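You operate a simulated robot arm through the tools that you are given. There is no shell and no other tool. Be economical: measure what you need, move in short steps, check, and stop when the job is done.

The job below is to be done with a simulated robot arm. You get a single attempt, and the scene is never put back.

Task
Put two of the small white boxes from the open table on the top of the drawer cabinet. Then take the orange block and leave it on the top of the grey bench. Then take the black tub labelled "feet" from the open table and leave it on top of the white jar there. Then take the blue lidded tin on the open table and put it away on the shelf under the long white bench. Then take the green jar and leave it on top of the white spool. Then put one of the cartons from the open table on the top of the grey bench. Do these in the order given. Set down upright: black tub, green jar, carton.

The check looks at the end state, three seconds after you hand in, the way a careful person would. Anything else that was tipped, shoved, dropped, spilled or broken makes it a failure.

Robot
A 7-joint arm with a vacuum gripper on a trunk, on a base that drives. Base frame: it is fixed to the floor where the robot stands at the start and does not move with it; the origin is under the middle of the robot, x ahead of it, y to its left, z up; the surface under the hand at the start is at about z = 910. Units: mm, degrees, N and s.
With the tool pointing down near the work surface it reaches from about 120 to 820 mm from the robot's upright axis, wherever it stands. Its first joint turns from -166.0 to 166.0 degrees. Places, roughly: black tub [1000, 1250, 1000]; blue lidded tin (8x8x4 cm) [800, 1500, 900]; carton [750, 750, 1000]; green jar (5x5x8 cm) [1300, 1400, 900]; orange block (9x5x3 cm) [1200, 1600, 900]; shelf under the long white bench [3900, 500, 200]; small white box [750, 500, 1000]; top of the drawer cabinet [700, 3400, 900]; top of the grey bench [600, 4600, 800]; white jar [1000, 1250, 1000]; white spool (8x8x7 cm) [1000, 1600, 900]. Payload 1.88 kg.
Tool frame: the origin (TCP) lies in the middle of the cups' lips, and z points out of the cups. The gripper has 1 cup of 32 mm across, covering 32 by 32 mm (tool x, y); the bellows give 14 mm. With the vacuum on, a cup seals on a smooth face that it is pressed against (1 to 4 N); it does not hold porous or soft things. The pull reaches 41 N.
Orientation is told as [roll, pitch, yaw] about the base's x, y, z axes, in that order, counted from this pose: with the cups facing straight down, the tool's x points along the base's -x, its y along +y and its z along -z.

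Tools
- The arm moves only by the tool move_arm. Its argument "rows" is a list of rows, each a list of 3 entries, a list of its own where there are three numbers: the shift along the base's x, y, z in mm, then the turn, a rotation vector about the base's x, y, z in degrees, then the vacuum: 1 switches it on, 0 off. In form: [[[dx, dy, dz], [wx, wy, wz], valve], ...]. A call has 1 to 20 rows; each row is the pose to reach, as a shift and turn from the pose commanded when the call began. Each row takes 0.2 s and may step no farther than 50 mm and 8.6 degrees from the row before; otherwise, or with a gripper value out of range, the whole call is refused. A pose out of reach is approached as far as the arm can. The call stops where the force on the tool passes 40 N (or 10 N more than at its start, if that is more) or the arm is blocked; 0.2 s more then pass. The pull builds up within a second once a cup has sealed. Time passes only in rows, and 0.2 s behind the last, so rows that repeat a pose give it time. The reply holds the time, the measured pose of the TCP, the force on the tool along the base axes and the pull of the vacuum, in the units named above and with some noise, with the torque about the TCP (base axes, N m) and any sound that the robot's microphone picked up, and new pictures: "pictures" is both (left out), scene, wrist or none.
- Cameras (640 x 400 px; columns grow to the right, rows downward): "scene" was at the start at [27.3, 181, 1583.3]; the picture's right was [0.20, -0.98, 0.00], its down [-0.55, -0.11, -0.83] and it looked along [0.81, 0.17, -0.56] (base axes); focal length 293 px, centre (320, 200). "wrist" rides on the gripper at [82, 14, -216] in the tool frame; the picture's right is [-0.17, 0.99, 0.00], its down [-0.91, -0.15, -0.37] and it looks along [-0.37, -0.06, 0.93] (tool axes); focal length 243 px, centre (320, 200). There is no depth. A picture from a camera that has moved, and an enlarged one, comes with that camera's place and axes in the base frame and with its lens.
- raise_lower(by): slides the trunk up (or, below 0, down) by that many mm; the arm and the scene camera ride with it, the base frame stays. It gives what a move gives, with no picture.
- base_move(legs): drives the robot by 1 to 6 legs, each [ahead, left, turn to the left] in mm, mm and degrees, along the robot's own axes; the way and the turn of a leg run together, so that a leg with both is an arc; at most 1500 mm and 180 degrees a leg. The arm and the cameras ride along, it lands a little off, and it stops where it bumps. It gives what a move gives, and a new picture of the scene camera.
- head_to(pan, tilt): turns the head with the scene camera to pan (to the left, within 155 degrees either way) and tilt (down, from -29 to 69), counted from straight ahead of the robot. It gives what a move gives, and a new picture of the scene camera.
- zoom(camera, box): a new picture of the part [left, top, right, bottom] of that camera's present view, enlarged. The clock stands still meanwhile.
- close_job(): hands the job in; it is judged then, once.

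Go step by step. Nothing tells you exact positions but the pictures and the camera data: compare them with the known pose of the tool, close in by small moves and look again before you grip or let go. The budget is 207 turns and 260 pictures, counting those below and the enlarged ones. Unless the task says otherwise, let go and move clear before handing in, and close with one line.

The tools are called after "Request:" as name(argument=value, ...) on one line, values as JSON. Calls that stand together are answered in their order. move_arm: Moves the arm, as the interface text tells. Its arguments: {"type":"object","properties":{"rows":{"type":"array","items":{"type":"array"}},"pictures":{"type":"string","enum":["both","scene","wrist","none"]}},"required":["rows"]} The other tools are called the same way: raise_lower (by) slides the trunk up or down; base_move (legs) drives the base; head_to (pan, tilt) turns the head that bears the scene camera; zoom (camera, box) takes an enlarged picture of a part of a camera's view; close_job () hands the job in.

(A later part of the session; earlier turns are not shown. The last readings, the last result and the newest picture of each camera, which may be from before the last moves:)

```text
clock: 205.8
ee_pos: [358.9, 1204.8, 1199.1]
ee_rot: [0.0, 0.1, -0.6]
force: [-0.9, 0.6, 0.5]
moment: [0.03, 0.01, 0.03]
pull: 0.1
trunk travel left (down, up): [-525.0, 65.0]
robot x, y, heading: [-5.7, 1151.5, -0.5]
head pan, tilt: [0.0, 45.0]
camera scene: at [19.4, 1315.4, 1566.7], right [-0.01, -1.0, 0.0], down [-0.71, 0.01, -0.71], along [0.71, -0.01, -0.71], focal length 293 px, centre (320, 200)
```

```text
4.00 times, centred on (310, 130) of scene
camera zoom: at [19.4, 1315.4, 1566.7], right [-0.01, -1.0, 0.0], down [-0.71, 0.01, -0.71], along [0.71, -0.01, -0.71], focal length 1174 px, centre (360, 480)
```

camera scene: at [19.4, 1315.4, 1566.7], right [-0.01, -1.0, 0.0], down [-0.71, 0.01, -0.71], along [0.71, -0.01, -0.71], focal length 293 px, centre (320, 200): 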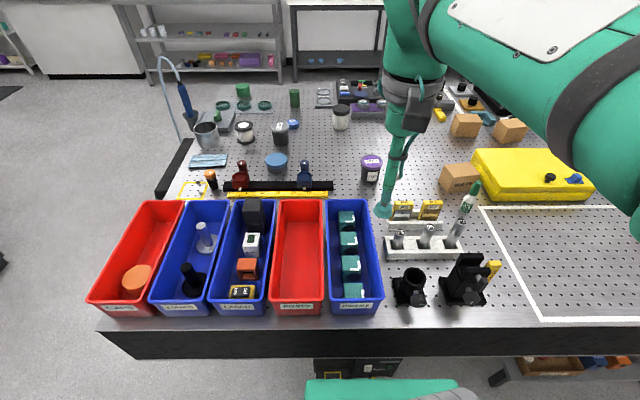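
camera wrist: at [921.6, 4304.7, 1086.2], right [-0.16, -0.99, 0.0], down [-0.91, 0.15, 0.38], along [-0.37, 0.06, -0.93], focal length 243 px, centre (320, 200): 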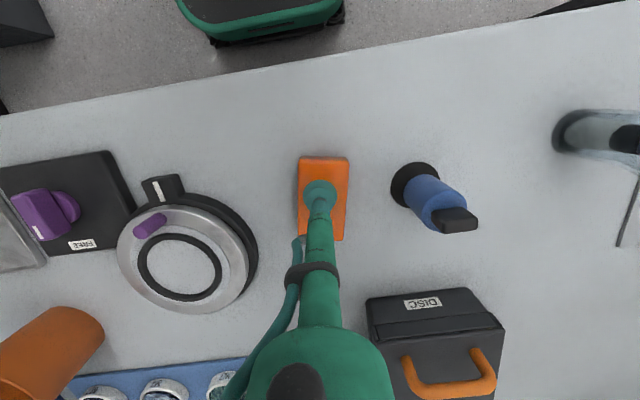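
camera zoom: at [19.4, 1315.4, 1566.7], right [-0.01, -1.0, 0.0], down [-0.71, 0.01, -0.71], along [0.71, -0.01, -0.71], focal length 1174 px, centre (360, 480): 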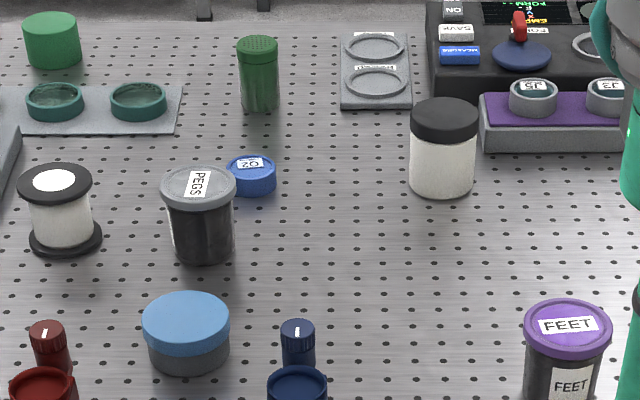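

FEET tub lid is at about (763,1143). Moving above and looking with the wrist camera.

Request:
move_arm(rows=[[[45, -7, 0], [0, 0, 0], 0], [[90, -14, 0], [0, 0, 0], 0], [[135, -21, 0], [0, 0, 0], 0], [[180, -28, 0], [0, 0, 0], 0], [[225, -35, 0], [0, 0, 0], 0], [[270, -42, 0], [0, 0, 0], 0], [[315, -49, -15], [0, 0, 0], 0], [[360, -56, -35], [0, 0, 0], 0], [[390, -61, -60], [0, 0, 0], 0]])

Request:
zoom(camera="wrist", box=[240, 120, 400, 220])

Request:
zoom(camera="scene", box=[310, 110, 438, 190])

```text
clock: 207.8
ee_pos: [751.2, 1144.1, 1131.7]
ee_rot: [0.0, 0.7, -0.5]
force: [0.8, 0.3, -2.0]
moment: [-0.02, 0.29, 0.0]
pull: 0.0
trunk travel left (down, up): [-525.0, 65.0]
robot x, y, heading: [-7.1, 1153.6, -0.7]
head pan, tilt: [0.0, 45.0]
camera scene: at [22.3, 1315.3, 1566.3], right [-0.01, -1.0, 0.0], down [-0.71, 0.01, -0.71], along [0.71, -0.01, -0.71], focal length 293 px, centre (320, 200)
camera wrist: at [671.5, 1160.9, 1348.6], right [0.18, 0.98, 0.0], down [0.92, -0.16, 0.36], along [0.36, -0.07, -0.93], focal length 243 px, centre (320, 200)
```

scene: 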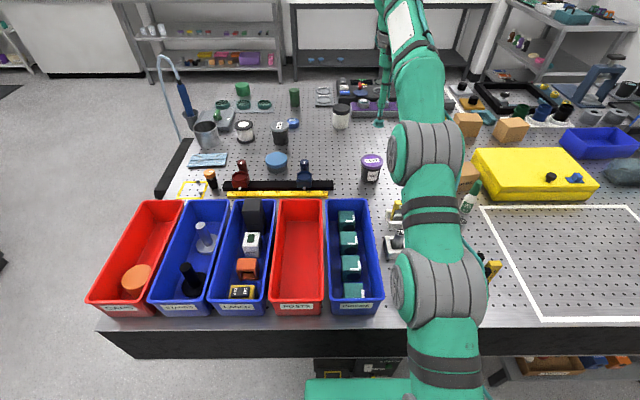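
wrist: 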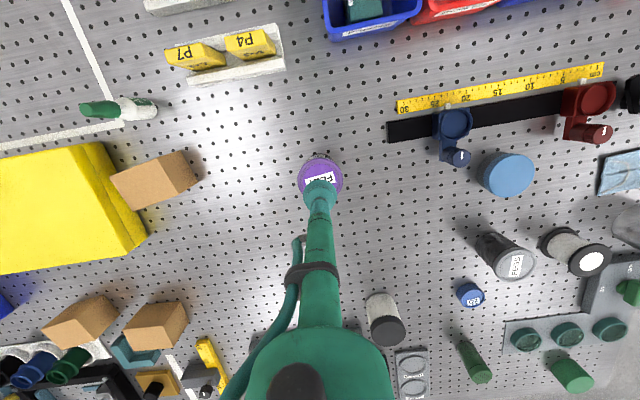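

```text
4.00 times, centred on (320, 170) of wrist
camera zoom: at [671.5, 1160.9, 1348.6], right [0.18, 0.98, 0.0], down [0.92, -0.16, 0.36], along [0.36, -0.07, -0.93], focal length 970 px, centre (320, 320)
```

zoom: 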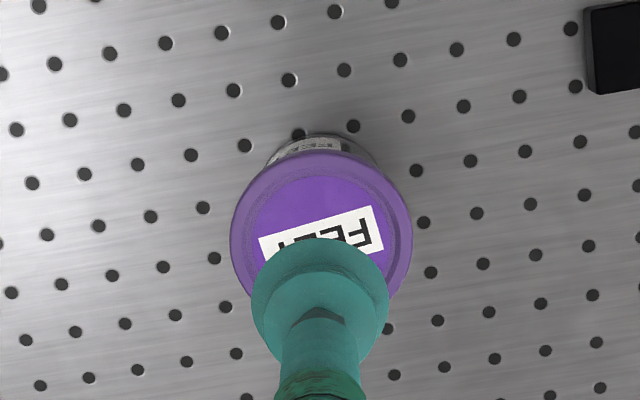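

```text
5.00 times, centred on (374, 150) of scene
camera zoom: at [22.3, 1315.3, 1566.3], right [-0.01, -1.0, 0.0], down [-0.71, 0.01, -0.71], along [0.71, -0.01, -0.71], focal length 1467 px, centre (50, 450)
```

zoom: 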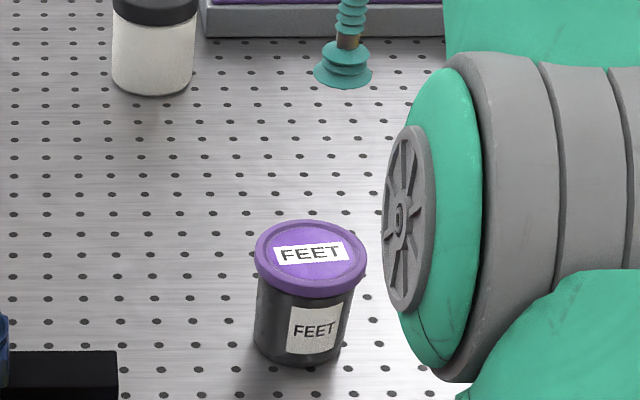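

Lid centre is at about (778,1140,988). Reach is near the limit, so I'll retract a bit, raise the trunk 60 mm and edge 40 mm forward.

Request:
move_arm(rows=[[[-30, 0, 0], [0, 0, 0], 0], [[-60, 0, 0], [0, 0, 0], 0], [[-90, 0, 0], [0, 0, 0], 0]], pictures="none")

Request:
raise_lower(by=60)

Request:
base_move(legs=[[40, 0, 0]])

```text
clock: 208.6
ee_pos: [658.4, 1144.0, 1138.6]
ee_rot: [0.0, 0.1, -0.6]
force: [0.6, -0.5, -0.4]
moment: [0.02, 0.04, -0.02]
pull: 0.0
trunk travel left (down, up): [-525.0, 65.0]
robot x, y, heading: [-6.2, 1154.0, -0.7]
head pan, tilt: [0.0, 45.0]
```

```text
clock: 209.6
ee_pos: [658.3, 1144.1, 1199.1]
ee_rot: [0.1, 0.2, -0.7]
force: [0.2, 0.0, -0.1]
moment: [-0.01, 0.0, -0.01]
pull: 0.1
trunk travel left (down, up): [-585.0, 5.0]
robot x, y, heading: [-6.7, 1153.7, -0.6]
head pan, tilt: [0.0, 45.0]
```

```text
clock: 210.5
ee_pos: [675.5, 1148.0, 1195.9]
ee_rot: [0.0, 0.6, 0.0]
force: [0.2, -0.2, -0.3]
moment: [-0.01, 0.0, -0.02]
pull: 0.1
trunk travel left (down, up): [-585.0, 5.0]
robot x, y, heading: [11.0, 1146.7, -0.0]
head pan, tilt: [0.0, 45.0]
stopped in leg 1: the robot was blocked; the commanded pose is now the measured one
camera scene: at [35.5, 1312.9, 1626.7], right [0.0, -1.0, 0.0], down [-0.71, 0.0, -0.71], along [0.71, 0.0, -0.71], focal length 293 px, centre (320, 200)
```

scene: 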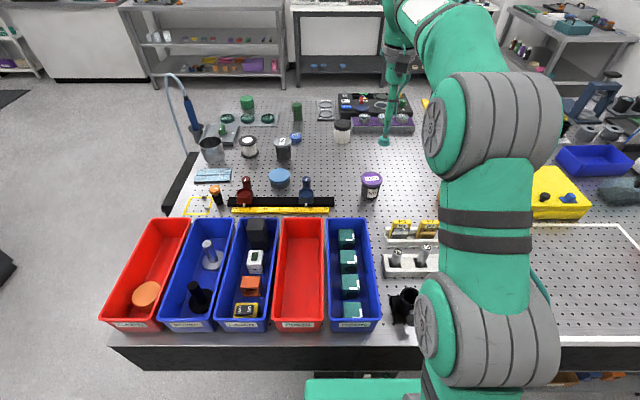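

The base touched the table front; backing off slightly, then descending before extending.

Request:
base_move(legs=[[-10, 0, 0]])

Request:
move_arm(rows=[[[0, -2, -40], [0, -0.6, 0], 0], [[0, -4, -80], [0, -0.6, 0], 0], [[0, -6, -120], [0, -0.6, 0], 0], [[35, -7, -140], [0, -0.6, 0], 0], [[70, -8, -150], [0, -0.6, 0], 0], [[110, -8, -155], [0, -0.6, 0], 0]])

Request:
zoom(camera="wrist", box=[240, 120, 400, 220])

Request:
zoom(camera="scene", box=[310, 130, 438, 210])

```text
clock: 211.3
ee_pos: [664.2, 1148.8, 1196.3]
ee_rot: [0.0, 0.6, 0.0]
force: [0.5, -0.4, 0.2]
moment: [0.01, 0.02, 0.0]
pull: 0.2
trunk travel left (down, up): [-585.0, 5.0]
robot x, y, heading: [1.9, 1147.3, -0.1]
head pan, tilt: [0.0, 45.0]
camera scene: at [24.8, 1312.9, 1626.7], right [0.0, -1.0, 0.0], down [-0.71, 0.0, -0.71], along [0.71, 0.0, -0.71], focal length 293 px, centre (320, 200)
```

scene: 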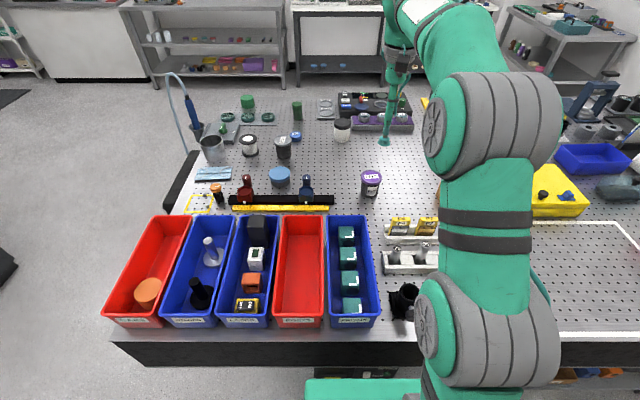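

```text
clock: 212.7
ee_pos: [776.4, 1139.3, 1040.7]
ee_rot: [0.0, 0.0, 0.1]
force: [-0.4, 0.3, 0.6]
moment: [0.0, 0.04, -0.03]
pull: 0.0
trunk travel left (down, up): [-585.0, 5.0]
robot x, y, heading: [3.4, 1152.1, 0.1]
head pan, tilt: [0.0, 45.0]
camera scene: at [25.9, 1312.9, 1626.6], right [0.0, -1.0, 0.0], down [-0.71, 0.0, -0.71], along [0.71, 0.0, -0.71], focal length 293 px, centre (320, 200)
camera wrist: at [693.7, 1155.2, 1255.6], right [0.17, 0.99, 0.0], down [0.91, -0.15, 0.37], along [0.37, -0.06, -0.93], focal length 243 px, centre (320, 200)
```

scene: 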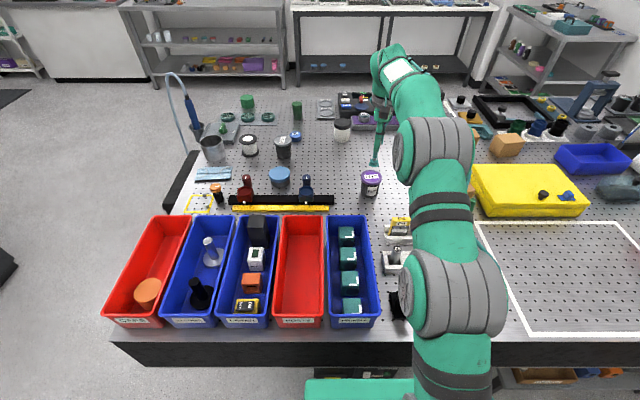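
wrist: 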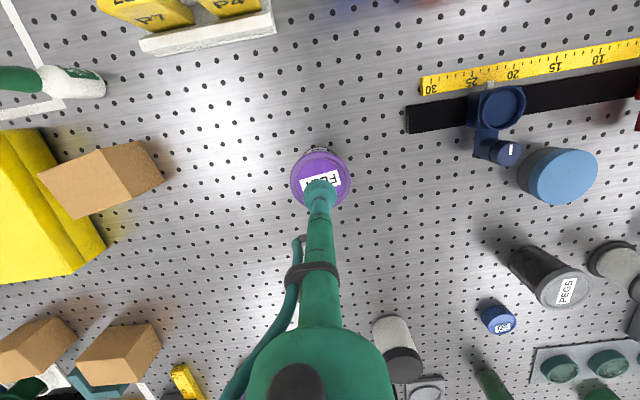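

```text
4.00 times, centred on (320, 170) of wrist
camera zoom: at [693.7, 1155.2, 1255.6], right [0.17, 0.99, 0.0], down [0.91, -0.15, 0.37], along [0.37, -0.06, -0.93], focal length 970 px, centre (320, 320)
```

zoom: 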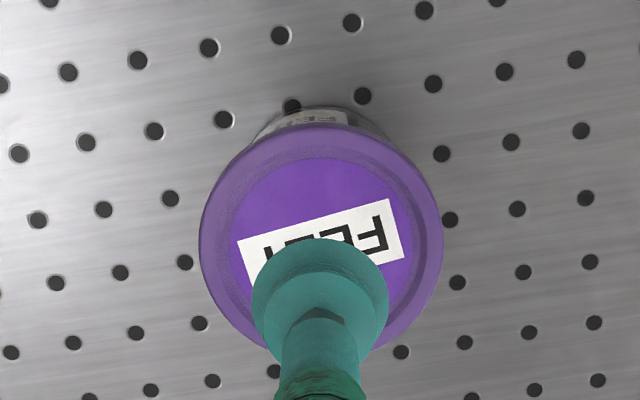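

```text
5.00 times, centred on (374, 170) of scene
camera zoom: at [25.9, 1312.9, 1626.6], right [0.0, -1.0, 0.0], down [-0.71, 0.0, -0.71], along [0.71, 0.0, -0.71], focal length 1467 px, centre (50, 350)
```

zoom: 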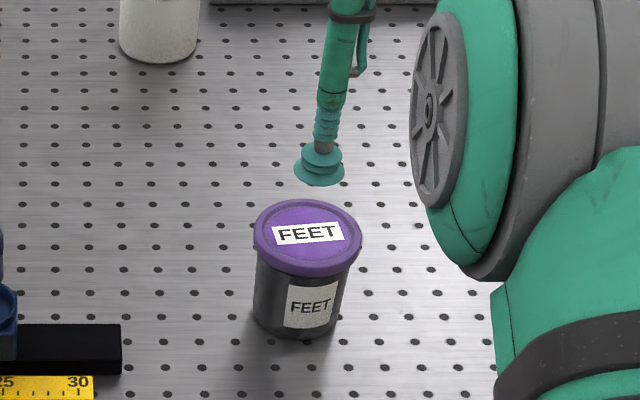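

Centred over the lid (z≈985). Pressing with vacuum.

Request:
move_arm(rows=[[[0, 1.5, -35], [0, 0, 0], 1], [[0, 1.5, -48], [0, 0, 0], 1], [[0, 1.5, -54], [0, 0, 0], 1], [[0, 1.5, -57], [0, 0, 0], 1], [[0, 1.5, -59], [0, 0, 0], 1], [[0, 1.5, -59], [0, 0, 0], 1]], pictures="none")

```text
clock: 214.1
ee_pos: [775.4, 1142.5, 985.2]
ee_rot: [0.1, -0.2, 0.0]
force: [-0.9, -1.0, 15.9]
moment: [-0.02, 0.07, -0.09]
pull: 40.9
trunk travel left (down, up): [-585.0, 5.0]
robot x, y, heading: [2.3, 1146.9, -0.0]
head pan, tilt: [0.0, 45.0]
```

Sealed. Lifting and checking that the whole tub comes up.

Request:
move_arm(rows=[[[0, 0, 10], [0, 0, 0], 1], [[0, 0, 30], [0, 0, 0], 1], [[0, 0, 60], [0, 0, 0], 1], [[-15, 0, 100], [0, 0, 0], 1], [[-45, 0, 135], [0, 0, 0], 1], [[-80, 0, 165], [0, 0, 0], 1], [[-115, 0, 190], [0, 0, 0], 1], [[-150, 0, 215], [0, 0, 0], 1], [[-190, 10, 230], [0, 0, 0], 1], [[-230, 20, 245], [0, 0, 0], 1], [[-270, 30, 255], [0, 0, 0], 1], [[-310, 40, 260], [0, 0, 0], 1], [[-350, 50, 260], [0, 0, 0], 1]])

```text
clock: 216.9
ee_pos: [424.0, 1192.2, 1242.0]
ee_rot: [0.0, -0.1, 0.0]
force: [0.0, 0.3, -1.9]
moment: [0.04, -0.02, 0.0]
pull: 40.5
trunk travel left (down, up): [-585.0, 5.0]
robot x, y, heading: [2.0, 1148.7, -0.1]
head pan, tilt: [0.0, 45.0]
camera scene: at [24.7, 1312.8, 1626.7], right [0.0, -1.0, 0.0], down [-0.71, 0.0, -0.71], along [0.71, 0.0, -0.71], focal length 293 px, centre (320, 200)
camera wrist: at [341.4, 1207.3, 1456.6], right [0.17, 0.99, 0.0], down [0.91, -0.15, 0.38], along [0.37, -0.06, -0.93], focal length 243 px, centre (320, 200)
```

scene: 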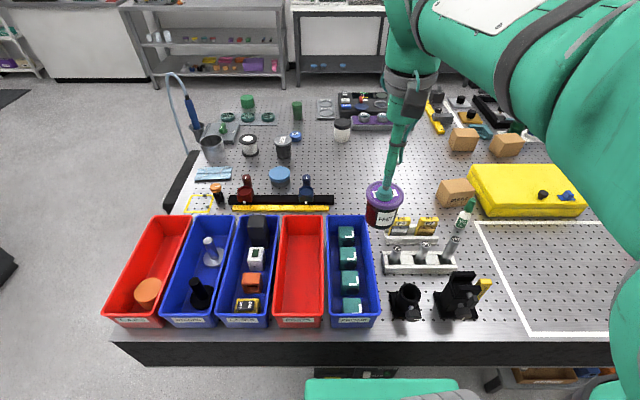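
wrist: 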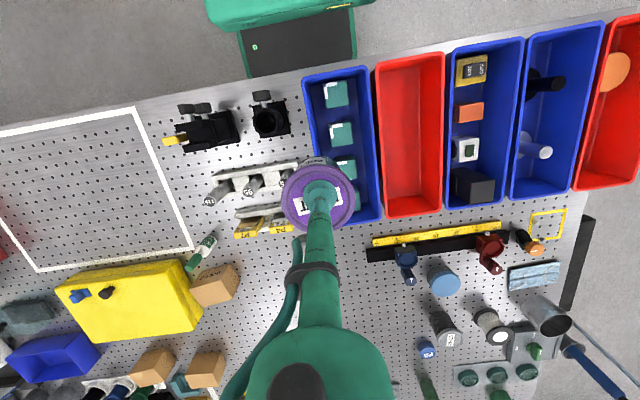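

The tub is held. Driving around the table's end to the far side.

Request:
base_move(legs=[[0, 1370, 0], [1500, 0, 0], [450, 0, 0], [0, 0, 180], [0, 1270, 0]])

Request:
head_to(pan=0, tilt=45)

```text
clock: 246.6
ee_pos: [1601.2, 1192.6, 1240.9]
ee_rot: [-0.1, 0.0, -177.7]
force: [0.1, 0.5, -2.2]
moment: [-0.03, -0.01, -0.01]
pull: 41.0
trunk travel left (down, up): [-585.0, 5.0]
robot x, y, heading: [2020.2, 1249.9, -177.8]
head pan, tilt: [0.0, 45.0]
camera scene: at [2006.2, 1085.2, 1626.7], right [-0.04, 1.0, 0.0], down [0.71, 0.03, -0.71], along [-0.71, -0.03, -0.71], focal length 293 px, centre (320, 200)
```

scene: 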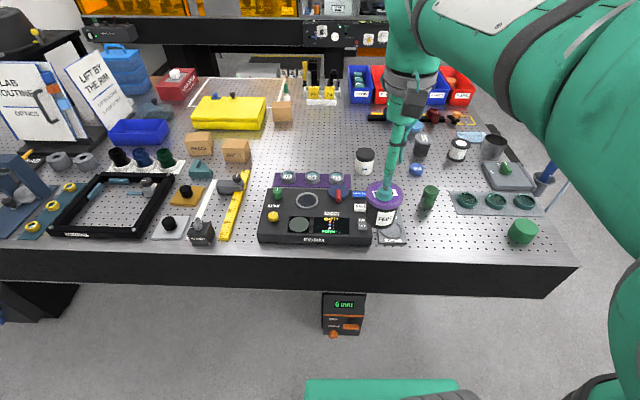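

```text
clock: 247.2
ee_pos: [1601.6, 1192.5, 1241.6]
ee_rot: [-0.1, -0.1, -177.8]
force: [0.2, 0.4, -0.2]
moment: [0.02, 0.01, 0.01]
pull: 41.2
trunk travel left (down, up): [-585.0, 5.0]
robot x, y, heading: [2020.5, 1248.9, -177.9]
head pan, tilt: [0.0, 45.0]
camera scene: at [2006.2, 1085.2, 1626.7], right [-0.04, 1.0, 0.0], down [0.71, 0.03, -0.71], along [-0.71, -0.03, -0.71], focal length 293 px, centre (320, 200)
```

scene: 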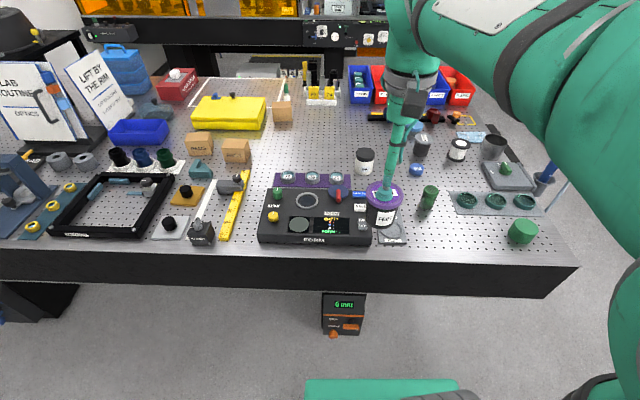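

Straighten heading and approach to about x=1835, then look at the white jar.

Request:
base_move(legs=[[0, 0, -2.2], [185, -60, 0]])

Request:
zoom(camera="scene", box=[240, 80, 400, 180])

```text
clock: 249.1
ee_pos: [1413.9, 1267.8, 1241.7]
ee_rot: [0.0, 0.1, -180.0]
force: [0.9, -0.3, -1.3]
moment: [-0.01, -0.02, 0.03]
pull: 40.1
trunk travel left (down, up): [-585.0, 5.0]
robot x, y, heading: [1837.8, 1308.8, 179.9]
head pan, tilt: [0.0, 45.0]
camera scene: at [1814.3, 1145.7, 1626.7], right [0.0, 1.0, 0.0], down [0.71, 0.0, -0.71], along [-0.71, 0.0, -0.71], focal length 293 px, centre (320, 200)
```

scene: 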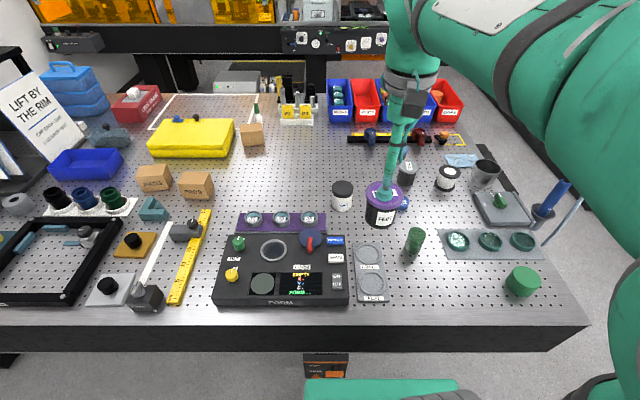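

```text
4.00 times, centred on (320, 130) of scene
camera zoom: at [1814.3, 1145.7, 1626.7], right [0.0, 1.0, 0.0], down [0.71, 0.0, -0.71], along [-0.71, 0.0, -0.71], focal length 1174 px, centre (320, 480)
```

zoom: 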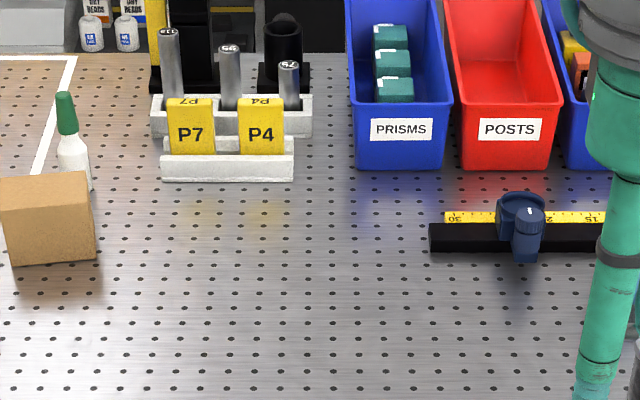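

Request:
zoom(camera="scene", box=[280, 150, 440, 250])

Request:
move_arm(rows=[[[0, 0, 0], [0, 0, 0], 1]], pictures="wrist")

Request:
zoom(camera="wrist", box=[300, 170, 460, 270])

```text
4.00 times, centred on (360, 200) of scene
camera zoom: at [1814.3, 1145.7, 1626.7], right [0.0, 1.0, 0.0], down [0.71, 0.0, -0.71], along [-0.71, 0.0, -0.71], focal length 1174 px, centre (160, 200)
```

zoom: 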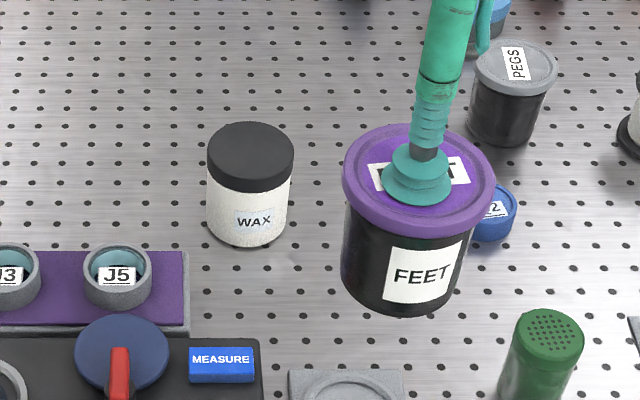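

```text
clock: 249.5
ee_pos: [1415.7, 1268.3, 1241.0]
ee_rot: [0.0, 0.0, -180.0]
force: [-0.5, 0.4, -1.2]
moment: [0.0, -0.02, -0.03]
pull: 41.1
trunk travel left (down, up): [-585.0, 5.0]
robot x, y, heading: [1833.6, 1309.4, 179.8]
head pan, tilt: [0.0, 45.0]
camera wrist: at [1496.5, 1255.7, 1456.2], right [-0.17, -0.99, 0.0], down [-0.91, 0.15, 0.37], along [-0.37, 0.06, -0.93], focal length 243 px, centre (320, 200)
```

wrist: 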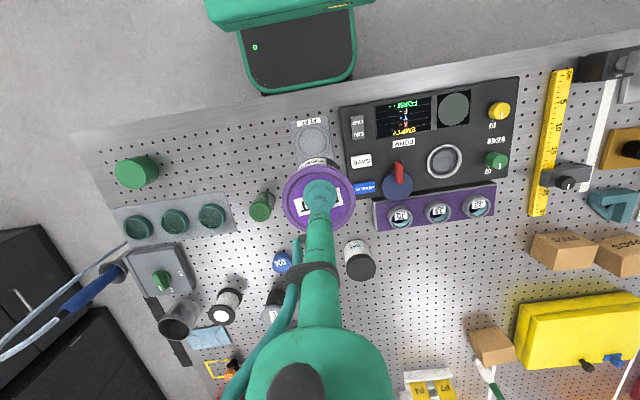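

```text
4.00 times, centred on (380, 220) of wrist
camera zoom: at [1496.5, 1255.7, 1456.2], right [-0.17, -0.99, 0.0], down [-0.91, 0.15, 0.37], along [-0.37, 0.06, -0.93], focal length 970 px, centre (80, 120)
```

zoom: 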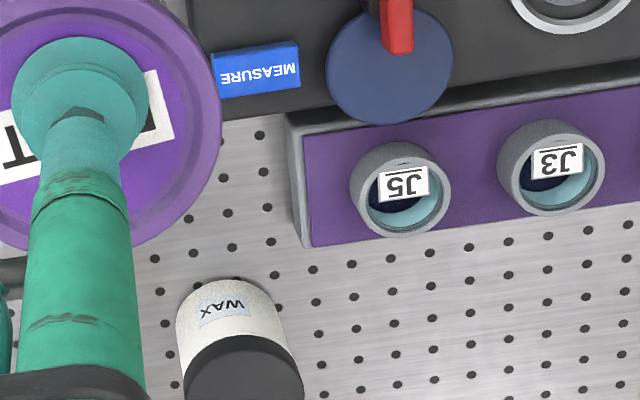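

The WAX jar lid is at about (1118,1219,984). Moving partway to refine with the wrist camera.

Request:
move_arm(rows=[[[-45, 5, 0], [0, 0, 0], 1], [[-90, 10, 0], [0, 0, 0], 1], [[-135, 15, 0], [0, 0, 0], 1], [[-175, 20, -10], [0, 0, 0], 1]], pictures="wrist")

Request:
zoom(camera="wrist", box=[300, 120, 460, 220])

Request:
zoom(camera="scene", box=[300, 160, 396, 220])

```text
clock: 250.5
ee_pos: [1238.8, 1289.0, 1231.0]
ee_rot: [0.0, 0.0, -180.1]
force: [-1.2, -0.2, -1.8]
moment: [-0.01, -0.01, 0.02]
pull: 40.6
trunk travel left (down, up): [-585.0, 5.0]
robot x, y, heading: [1835.2, 1311.3, 180.0]
head pan, tilt: [0.0, 45.0]
camera wrist: at [1320.1, 1276.8, 1445.3], right [-0.17, -0.99, 0.0], down [-0.91, 0.15, 0.37], along [-0.37, 0.06, -0.93], focal length 243 px, centre (320, 200)
```

wrist: 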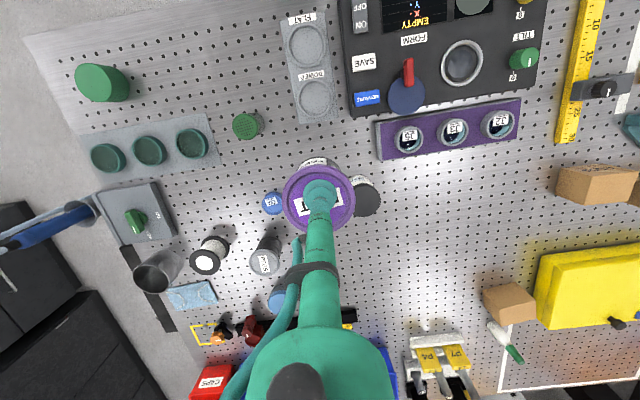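

```text
4.00 times, centred on (380, 170) of wrist
camera zoom: at [1320.1, 1276.8, 1445.3], right [-0.17, -0.99, 0.0], down [-0.91, 0.15, 0.37], along [-0.37, 0.06, -0.93], focal length 970 px, centre (80, 320)
```

zoom: 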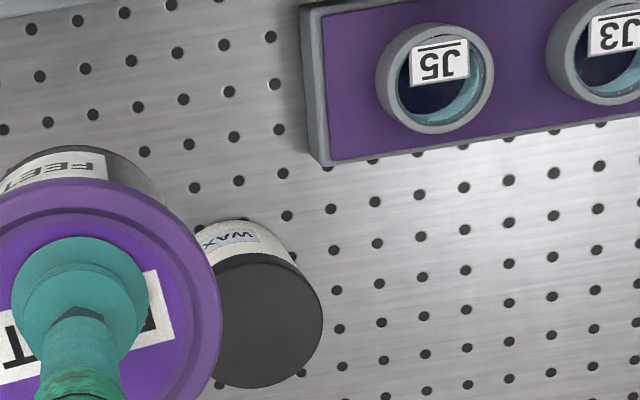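

```text
6.67 times, centred on (348, 190) of scene
camera zoom: at [1813.9, 1145.6, 1626.6], right [0.0, 1.0, 0.0], down [0.71, 0.0, -0.71], along [-0.71, 0.0, -0.71], focal length 1956 px, centre (133, 267)
```

zoom: 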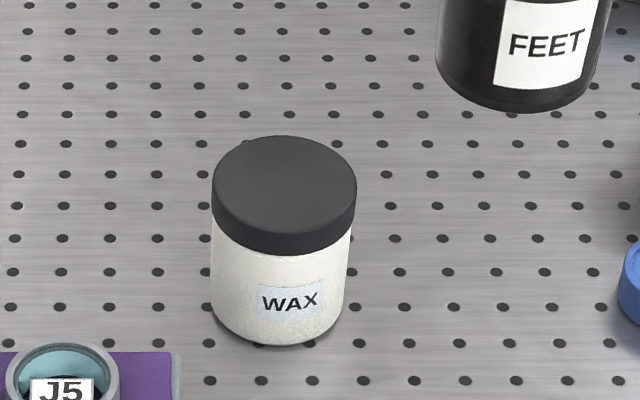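

Refined jar lid centre: (1118,1218,985). Moving over it with the tub base ~40 mm above.

Request:
move_arm(rows=[[[-30, -18, 0], [0, 0, 0], 1], [[-60, -36, 0], [0, 0, 0], 1], [[-90, -54, 0], [0, 0, 0], 1], [[-121, -71, 0], [0, 0, 0], 1], [[-121, -71, -40], [0, 0, 0], 1], [[-121, -71, -80], [0, 0, 0], 1], [[-121, -71, -115], [0, 0, 0], 1], [[-121, -71, -135], [0, 0, 0], 1], [[-121, -71, -135], [0, 0, 0], 1]])

Request:
zoom(camera="scene", box=[300, 140, 396, 200])

Request:
zoom(camera="wrist", box=[240, 110, 400, 210])

```text
clock: 252.5
ee_pos: [1119.0, 1216.8, 1097.5]
ee_rot: [0.1, 0.0, 180.1]
force: [0.2, 0.0, -1.7]
moment: [0.02, 0.0, 0.03]
pull: 40.2
trunk travel left (down, up): [-585.0, 5.0]
robot x, y, heading: [1837.0, 1311.3, 179.9]
head pan, tilt: [0.0, 45.0]
camera scene: at [1814.6, 1145.5, 1626.7], right [0.0, 1.0, 0.0], down [0.71, 0.0, -0.71], along [-0.71, 0.0, -0.71], focal length 293 px, centre (320, 200)
camera wrist: at [1201.1, 1204.9, 1311.8], right [-0.17, -0.99, 0.0], down [-0.91, 0.15, 0.37], along [-0.37, 0.06, -0.93], focal length 243 px, centre (320, 200)
```

scene: 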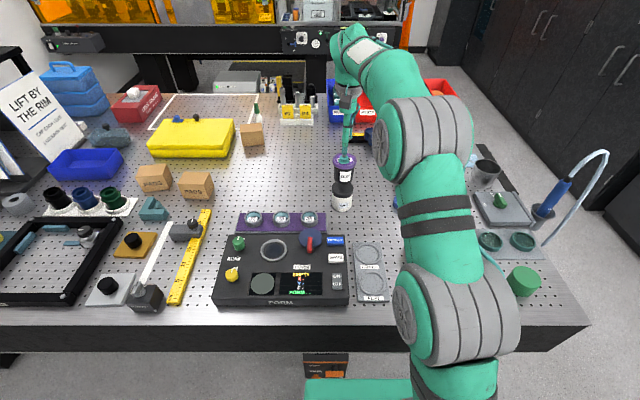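
wrist: 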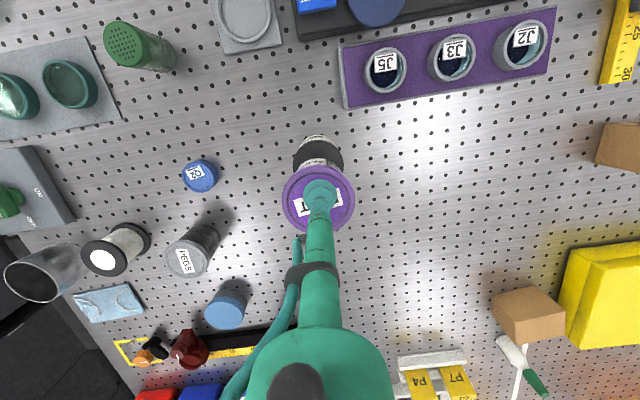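

```text
6.67 times, centred on (348, 170) of scene
camera zoom: at [1814.6, 1145.5, 1626.7], right [0.0, 1.0, 0.0], down [0.71, 0.0, -0.71], along [-0.71, 0.0, -0.71], focal length 1956 px, centre (133, 400)
```

zoom: 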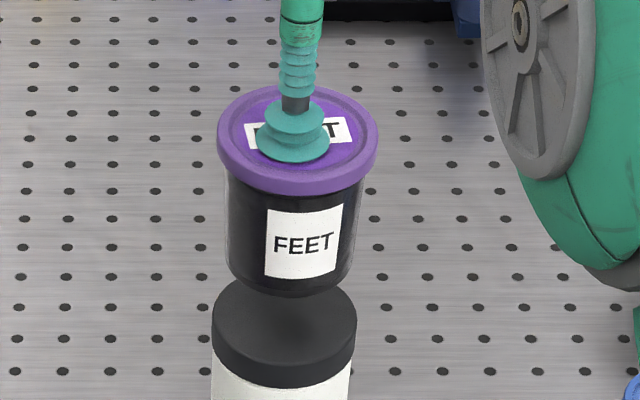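

```text
4.00 times, centred on (320, 160) of wrist
camera zoom: at [1201.1, 1204.9, 1311.8], right [-0.17, -0.99, 0.0], down [-0.91, 0.15, 0.37], along [-0.37, 0.06, -0.93], focal length 970 px, centre (320, 360)
```

zoom: 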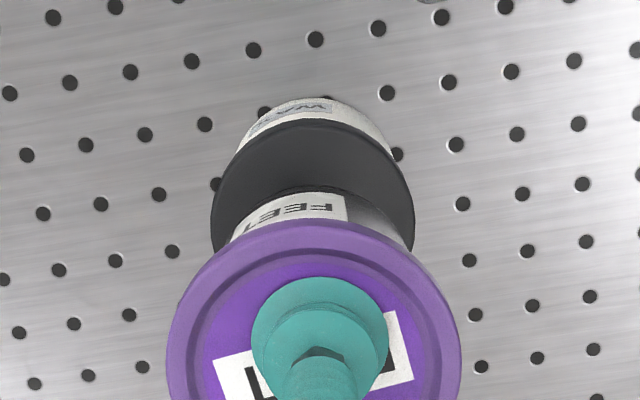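

Alignment looks good (within ~2 mm). Lowering gently.

Request:
move_arm(rows=[[[1, 0, -15], [0, 0, 0], 1], [[1, 0, -27], [0, 0, 0], 1], [[1, 0, -32], [0, 0, 0], 1], [[1, 0, -34], [0, 0, 0], 1], [[1, 0, -34], [0, 0, 0], 1]], pictures="none")

Request:
zoom(camera="scene", box=[300, 140, 396, 200])

```text
clock: 253.7
ee_pos: [1118.6, 1218.0, 1066.1]
ee_rot: [0.0, -0.5, -180.0]
force: [0.1, -0.1, 24.0]
moment: [0.05, 0.03, -0.01]
pull: 40.6
trunk travel left (down, up): [-585.0, 5.0]
robot x, y, heading: [1838.3, 1308.3, 180.0]
head pan, tilt: [0.0, 45.0]
```

```text
6.67 times, centred on (348, 170) of scene
camera zoom: at [1816.8, 1145.7, 1627.0], right [0.0, 1.0, 0.0], down [0.71, 0.0, -0.71], along [-0.71, 0.0, -0.71], focal length 1956 px, centre (133, 400)
```

zoom: 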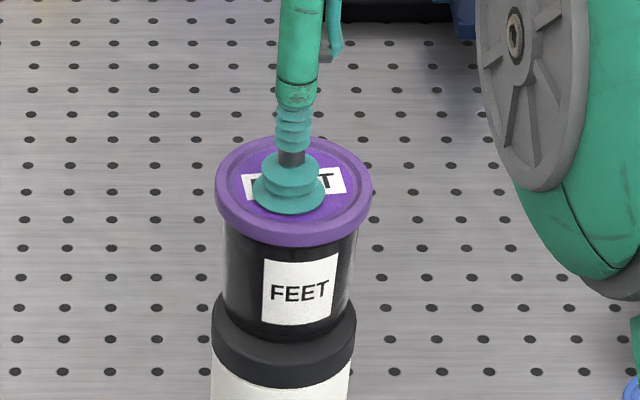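

In contact and well centred. Release and lift straight up.

Request:
move_arm(rows=[[[0, 0, 3], [0, 0, 0], 1], [[0, 0, 3], [0, 0, 0], 0], [[0, 0, 3], [0, 0, 0], 0], [[0, 0, 3], [0, 0, 0], 0], [[0, 0, 3], [0, 0, 0], 0], [[0, 0, 3], [0, 0, 0], 0], [[0, 0, 7], [0, 0, 0], 0], [[0, 0, 15], [0, 0, 0], 0], [[0, 0, 40], [0, 0, 0], 0], [[0, 0, 80], [0, 0, 0], 0], [[0, 0, 120], [0, 0, 0], 0], [[30, 0, 145], [0, 0, 0], 0], [[70, 10, 160], [0, 0, 0], 0], [[110, 20, 170], [0, 0, 0], 0], [[150, 30, 175], [0, 0, 0], 0], [[190, 40, 175], [0, 0, 0], 0], [[230, 50, 175], [0, 0, 0], 0], [[270, 60, 175], [0, 0, 0], 0]], pictures="scene")

Request:
zoom(camera="scene", box=[300, 140, 396, 200])

```text
clock: 257.5
ee_pos: [1389.7, 1277.5, 1237.7]
ee_rot: [0.0, -0.1, -179.9]
force: [-0.2, -0.2, -0.1]
moment: [0.02, 0.0, 0.02]
pull: 0.1
trunk travel left (down, up): [-585.0, 5.0]
robot x, y, heading: [1836.1, 1310.8, 179.8]
head pan, tilt: [0.0, 45.0]
camera scene: at [1815.3, 1145.6, 1626.7], right [0.0, 1.0, 0.0], down [0.71, 0.0, -0.71], along [-0.71, 0.0, -0.71], focal length 293 px, centre (320, 200)
```

scene: 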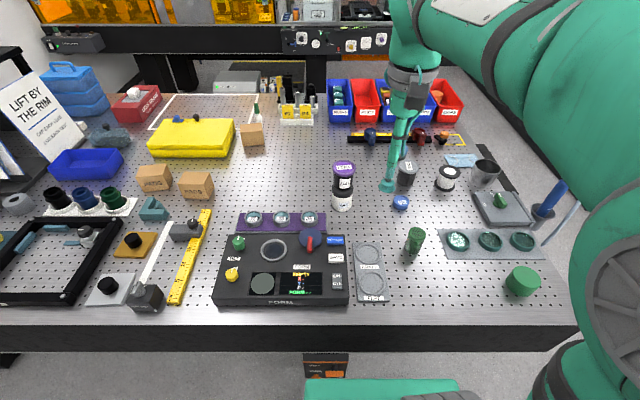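

```text
6.67 times, centred on (348, 170) of scene
camera zoom: at [1815.3, 1145.6, 1626.7], right [0.0, 1.0, 0.0], down [0.71, 0.0, -0.71], along [-0.71, 0.0, -0.71], focal length 1956 px, centre (133, 400)
```

zoom: 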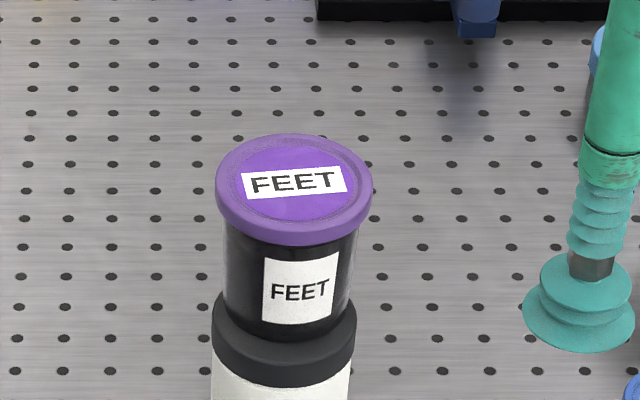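

FEET tub stands on the jar. Next, the light-blue lidded tin at about (826,1458); best approached from the table's left end, staying clear of the air hose.

Request:
base_move(legs=[[-130, 0, 0], [0, -1230, 0], [1140, 0, 0], [0, 0, 90]])

Request:
head_to(pan=-5, tilt=45)

```text
clock: 273.9
ee_pos: [856.5, 2092.0, 1238.0]
ee_rot: [0.1, 0.0, -89.9]
force: [-0.8, 0.0, -0.8]
moment: [-0.01, 0.0, 0.02]
pull: 0.1
trunk travel left (down, up): [-585.0, 5.0]
robot x, y, heading: [821.7, 2538.1, -89.9]
head pan, tilt: [0.0, 45.0]
camera scene: at [987.4, 2516.2, 1626.7], right [-1.0, 0.0, 0.0], down [0.0, 0.71, -0.71], along [0.0, -0.71, -0.71], focal length 293 px, centre (320, 200)
```

scene: 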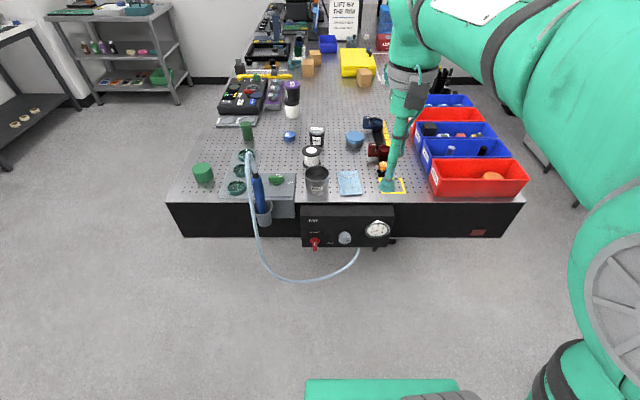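

```text
clock: 274.5
ee_pos: [856.1, 2091.4, 1236.8]
ee_rot: [-0.1, 0.1, -89.8]
force: [0.3, 0.8, -0.1]
moment: [-0.02, 0.01, -0.01]
pull: 0.1
trunk travel left (down, up): [-585.0, 5.0]
robot x, y, heading: [822.2, 2534.2, -89.9]
head pan, tilt: [-5.0, 45.0]
camera scene: at [980.4, 2516.5, 1626.7], right [-1.0, 0.09, 0.0], down [0.06, 0.7, -0.71], along [-0.06, -0.7, -0.71], focal length 293 px, centre (320, 200)
```

scene: 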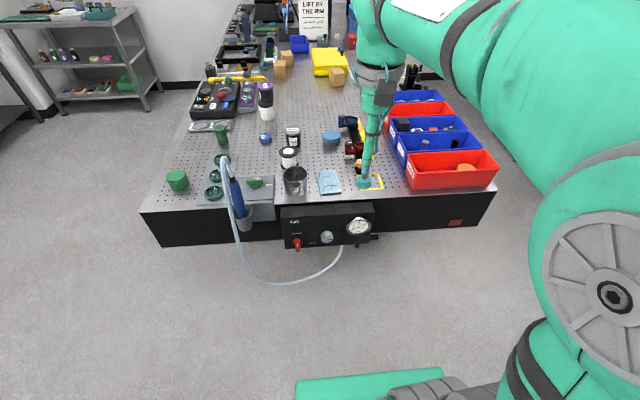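

Approaching to y≈2237, which keeps the base front clear of the hanging hose.

Request:
base_move(legs=[[200, 0, 0]])

Request:
head_to(pan=0, tilt=65)

```text
clock: 276.1
ee_pos: [855.6, 1891.9, 1237.4]
ee_rot: [0.0, -0.1, -90.0]
force: [-0.6, -0.4, 0.0]
moment: [0.0, 0.0, 0.01]
pull: 0.2
trunk travel left (down, up): [-585.0, 5.0]
robot x, y, heading: [821.2, 2344.9, -90.1]
head pan, tilt: [-5.0, 45.0]
camera scene: at [980.4, 2316.4, 1626.7], right [-1.0, 0.09, 0.0], down [0.06, 0.7, -0.71], along [-0.06, -0.7, -0.71], focal length 293 px, centre (320, 200)
```

scene: 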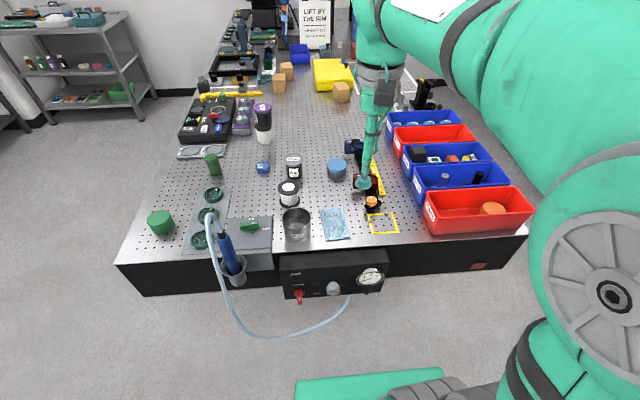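

```text
clock: 276.9
ee_pos: [855.4, 1893.3, 1237.4]
ee_rot: [0.0, -0.1, -90.0]
force: [-1.1, 0.2, -0.6]
moment: [-0.01, -0.02, 0.0]
pull: 0.1
trunk travel left (down, up): [-585.0, 5.0]
robot x, y, heading: [823.0, 2340.4, -90.2]
head pan, tilt: [0.0, 65.0]
camera scene: at [987.4, 2337.1, 1601.7], right [-1.0, 0.0, 0.0], down [0.0, 0.91, -0.42], along [0.0, -0.42, -0.91], focal length 293 px, centre (320, 200)
```

scene: 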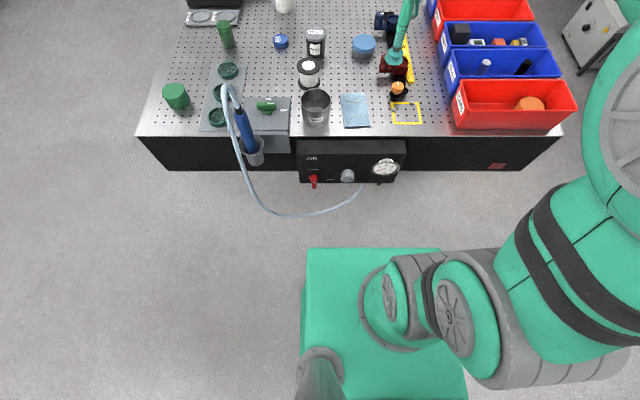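

The base passes clear/below the hose. Moving 95 mm closer and then extending low over the tin.

Request:
base_move(legs=[[95, 0, 0]])

Request:
move_arm(rows=[[[0, -40, -15], [0, 0, 0], 0], [[-4, -80, -35], [0, 0, 0], 0], [[-8, -125, -50], [0, 0, 0], 0], [[-12, -170, -65], [0, 0, 0], 0], [[-14, -210, -90], [0, 0, 0], 0], [[-15, -240, -125], [0, 0, 0], 0], [[-15, -270, -155], [0, 0, 0], 0], [[-15, -300, -180], [0, 0, 0], 0]])

Request:
zoom(camera="wrist", box=[220, 130, 420, 255])

```text
clock: 278.1
ee_pos: [854.7, 1795.9, 1237.6]
ee_rot: [-0.1, 0.0, -90.1]
force: [0.8, 0.6, 0.5]
moment: [0.05, -0.01, -0.03]
pull: 0.0
trunk travel left (down, up): [-585.0, 5.0]
robot x, y, heading: [822.8, 2246.9, -90.0]
head pan, tilt: [0.0, 65.0]
camera scene: at [987.4, 2240.6, 1601.6], right [-1.0, 0.0, 0.0], down [0.0, 0.91, -0.42], along [0.0, -0.42, -0.91], focal length 293 px, centre (320, 200)
```

scene: 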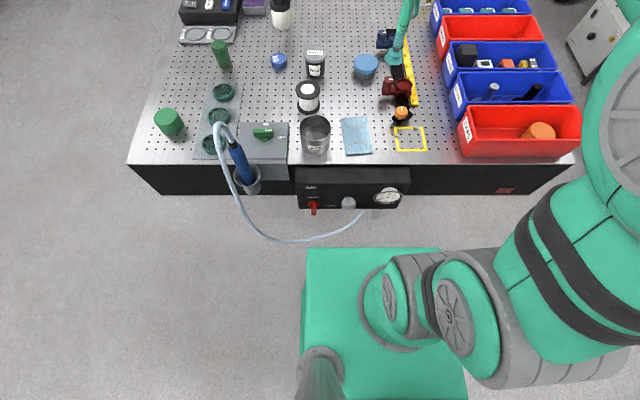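

```text
clock: 279.9
ee_pos: [840.0, 1496.2, 1057.3]
ee_rot: [0.0, 0.0, -90.1]
force: [0.8, -0.1, 0.0]
moment: [0.0, -0.01, 0.03]
pull: 0.0
trunk travel left (down, up): [-585.0, 5.0]
robot x, y, heading: [824.5, 2245.4, -89.9]
head pan, tilt: [0.0, 65.0]
camera scene: at [987.3, 2240.7, 1601.7], right [-1.0, 0.0, 0.0], down [0.0, 0.91, -0.42], along [0.0, -0.42, -0.91], focal length 293 px, centre (320, 200)
camera wrist: at [854.2, 1578.8, 1272.3], right [0.99, -0.17, 0.0], down [-0.15, -0.91, 0.37], along [-0.06, -0.37, -0.93], focal length 243 px, centre (320, 200)
```

scene: 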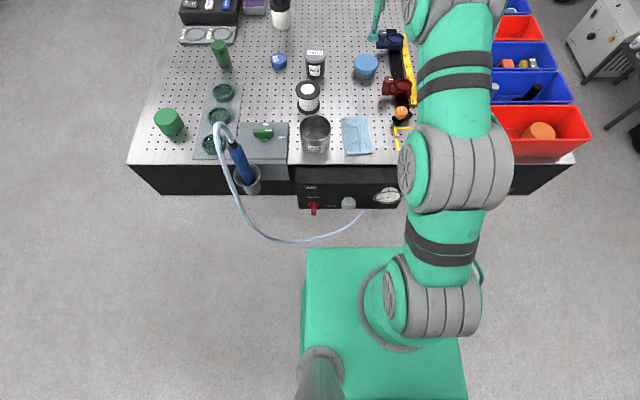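
wrist: 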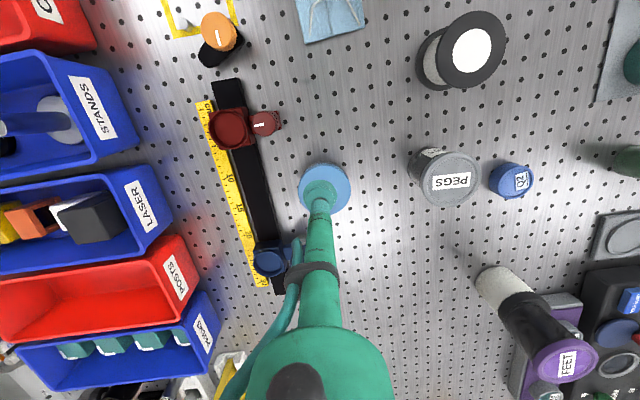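

```text
3.20 times, centred on (320, 192) of wrist
camera zoom: at [854.2, 1578.8, 1272.3], right [0.99, -0.17, 0.0], down [-0.15, -0.91, 0.37], along [-0.06, -0.37, -0.93], focal length 776 px, centre (320, 224)
```

zoom: 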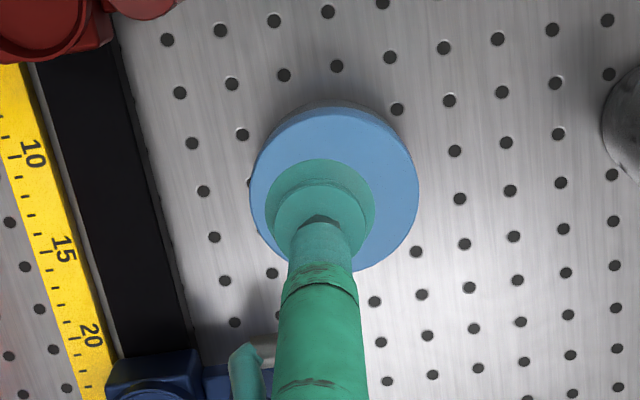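

Tin lid centre ≈ (842,1465). Moving over it and looking again before pressing.

Request:
move_arm(rows=[[[1, -15, -20], [0, 0, 0], 0], [[2, -31, -45], [0, 0, 0], 1], [[2, -31, -80], [0, 0, 0], 1]], pictures="wrist")

Request:
zoom(camera="wrist", box=[220, 130, 420, 255])

Request:
zoom(camera="scene", box=[330, 30, 426, 90])

```text
clock: 280.7
ee_pos: [842.6, 1464.8, 977.2]
ee_rot: [0.0, 0.0, -90.1]
force: [0.1, 0.2, 0.8]
moment: [0.0, 0.01, -0.01]
pull: 0.1
trunk travel left (down, up): [-585.0, 5.0]
robot x, y, heading: [821.7, 2242.0, -90.4]
head pan, tilt: [0.0, 65.0]
camera wrist: at [855.9, 1548.3, 1192.4], right [0.99, -0.17, 0.0], down [-0.16, -0.91, 0.37], along [-0.06, -0.37, -0.93], focal length 243 px, centre (320, 200)
```

wrist: 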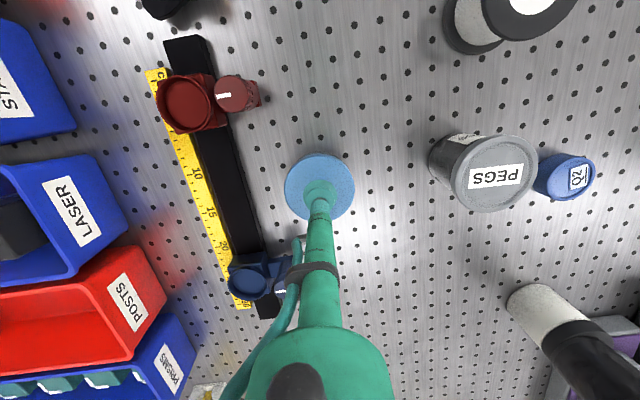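

```text
3.20 times, centred on (320, 192) of wrist
camera zoom: at [855.9, 1548.3, 1192.4], right [0.99, -0.17, 0.0], down [-0.16, -0.91, 0.37], along [-0.06, -0.37, -0.93], focal length 776 px, centre (320, 224)
```

zoom: 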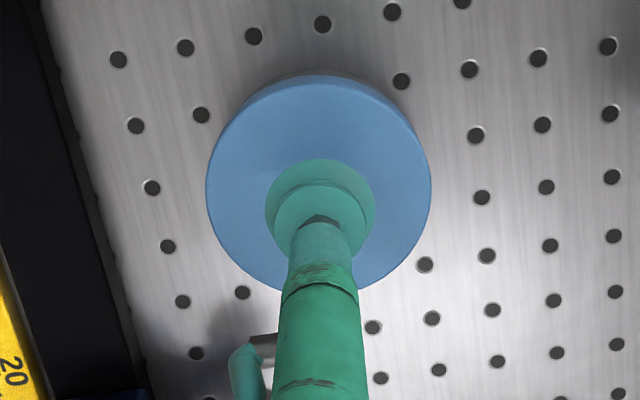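

```text
6.67 times, centred on (378, 60) of scene
camera zoom: at [987.3, 2241.1, 1601.7], right [-1.0, 0.0, 0.0], down [0.0, 0.91, -0.42], along [0.0, -0.42, -0.91], focal length 1956 px, centre (-67, 1133)
```

zoom: 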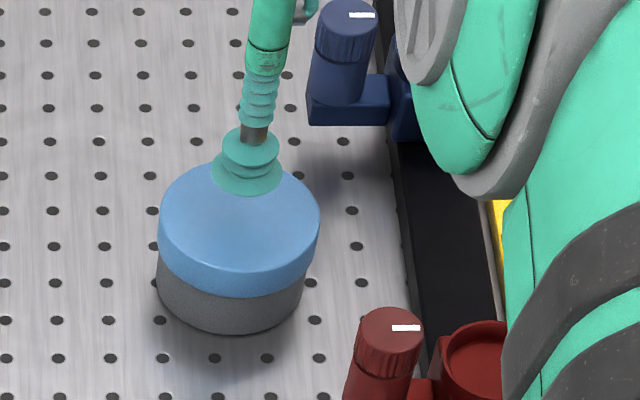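

Centred. Pressing.

Request:
move_arm(rows=[[[0, 0, -15], [0, 0, 0], 1], [[0, 0, -22], [0, 0, 0], 1], [[0, 0, -26], [0, 0, 0], 1], [[0, 0, -29], [0, 0, 0], 1], [[0, 0, -29], [0, 0, 0], 1], [[0, 0, -29], [0, 0, 0], 1]], pictures="none")

```text
clock: 282.1
ee_pos: [841.4, 1466.0, 948.6]
ee_rot: [0.0, -0.2, -90.1]
force: [0.1, -1.6, 7.4]
moment: [-0.01, 0.0, -0.03]
pull: 40.4
trunk travel left (down, up): [-585.0, 5.0]
robot x, y, heading: [823.5, 2239.4, -90.2]
head pan, tilt: [0.0, 65.0]
```

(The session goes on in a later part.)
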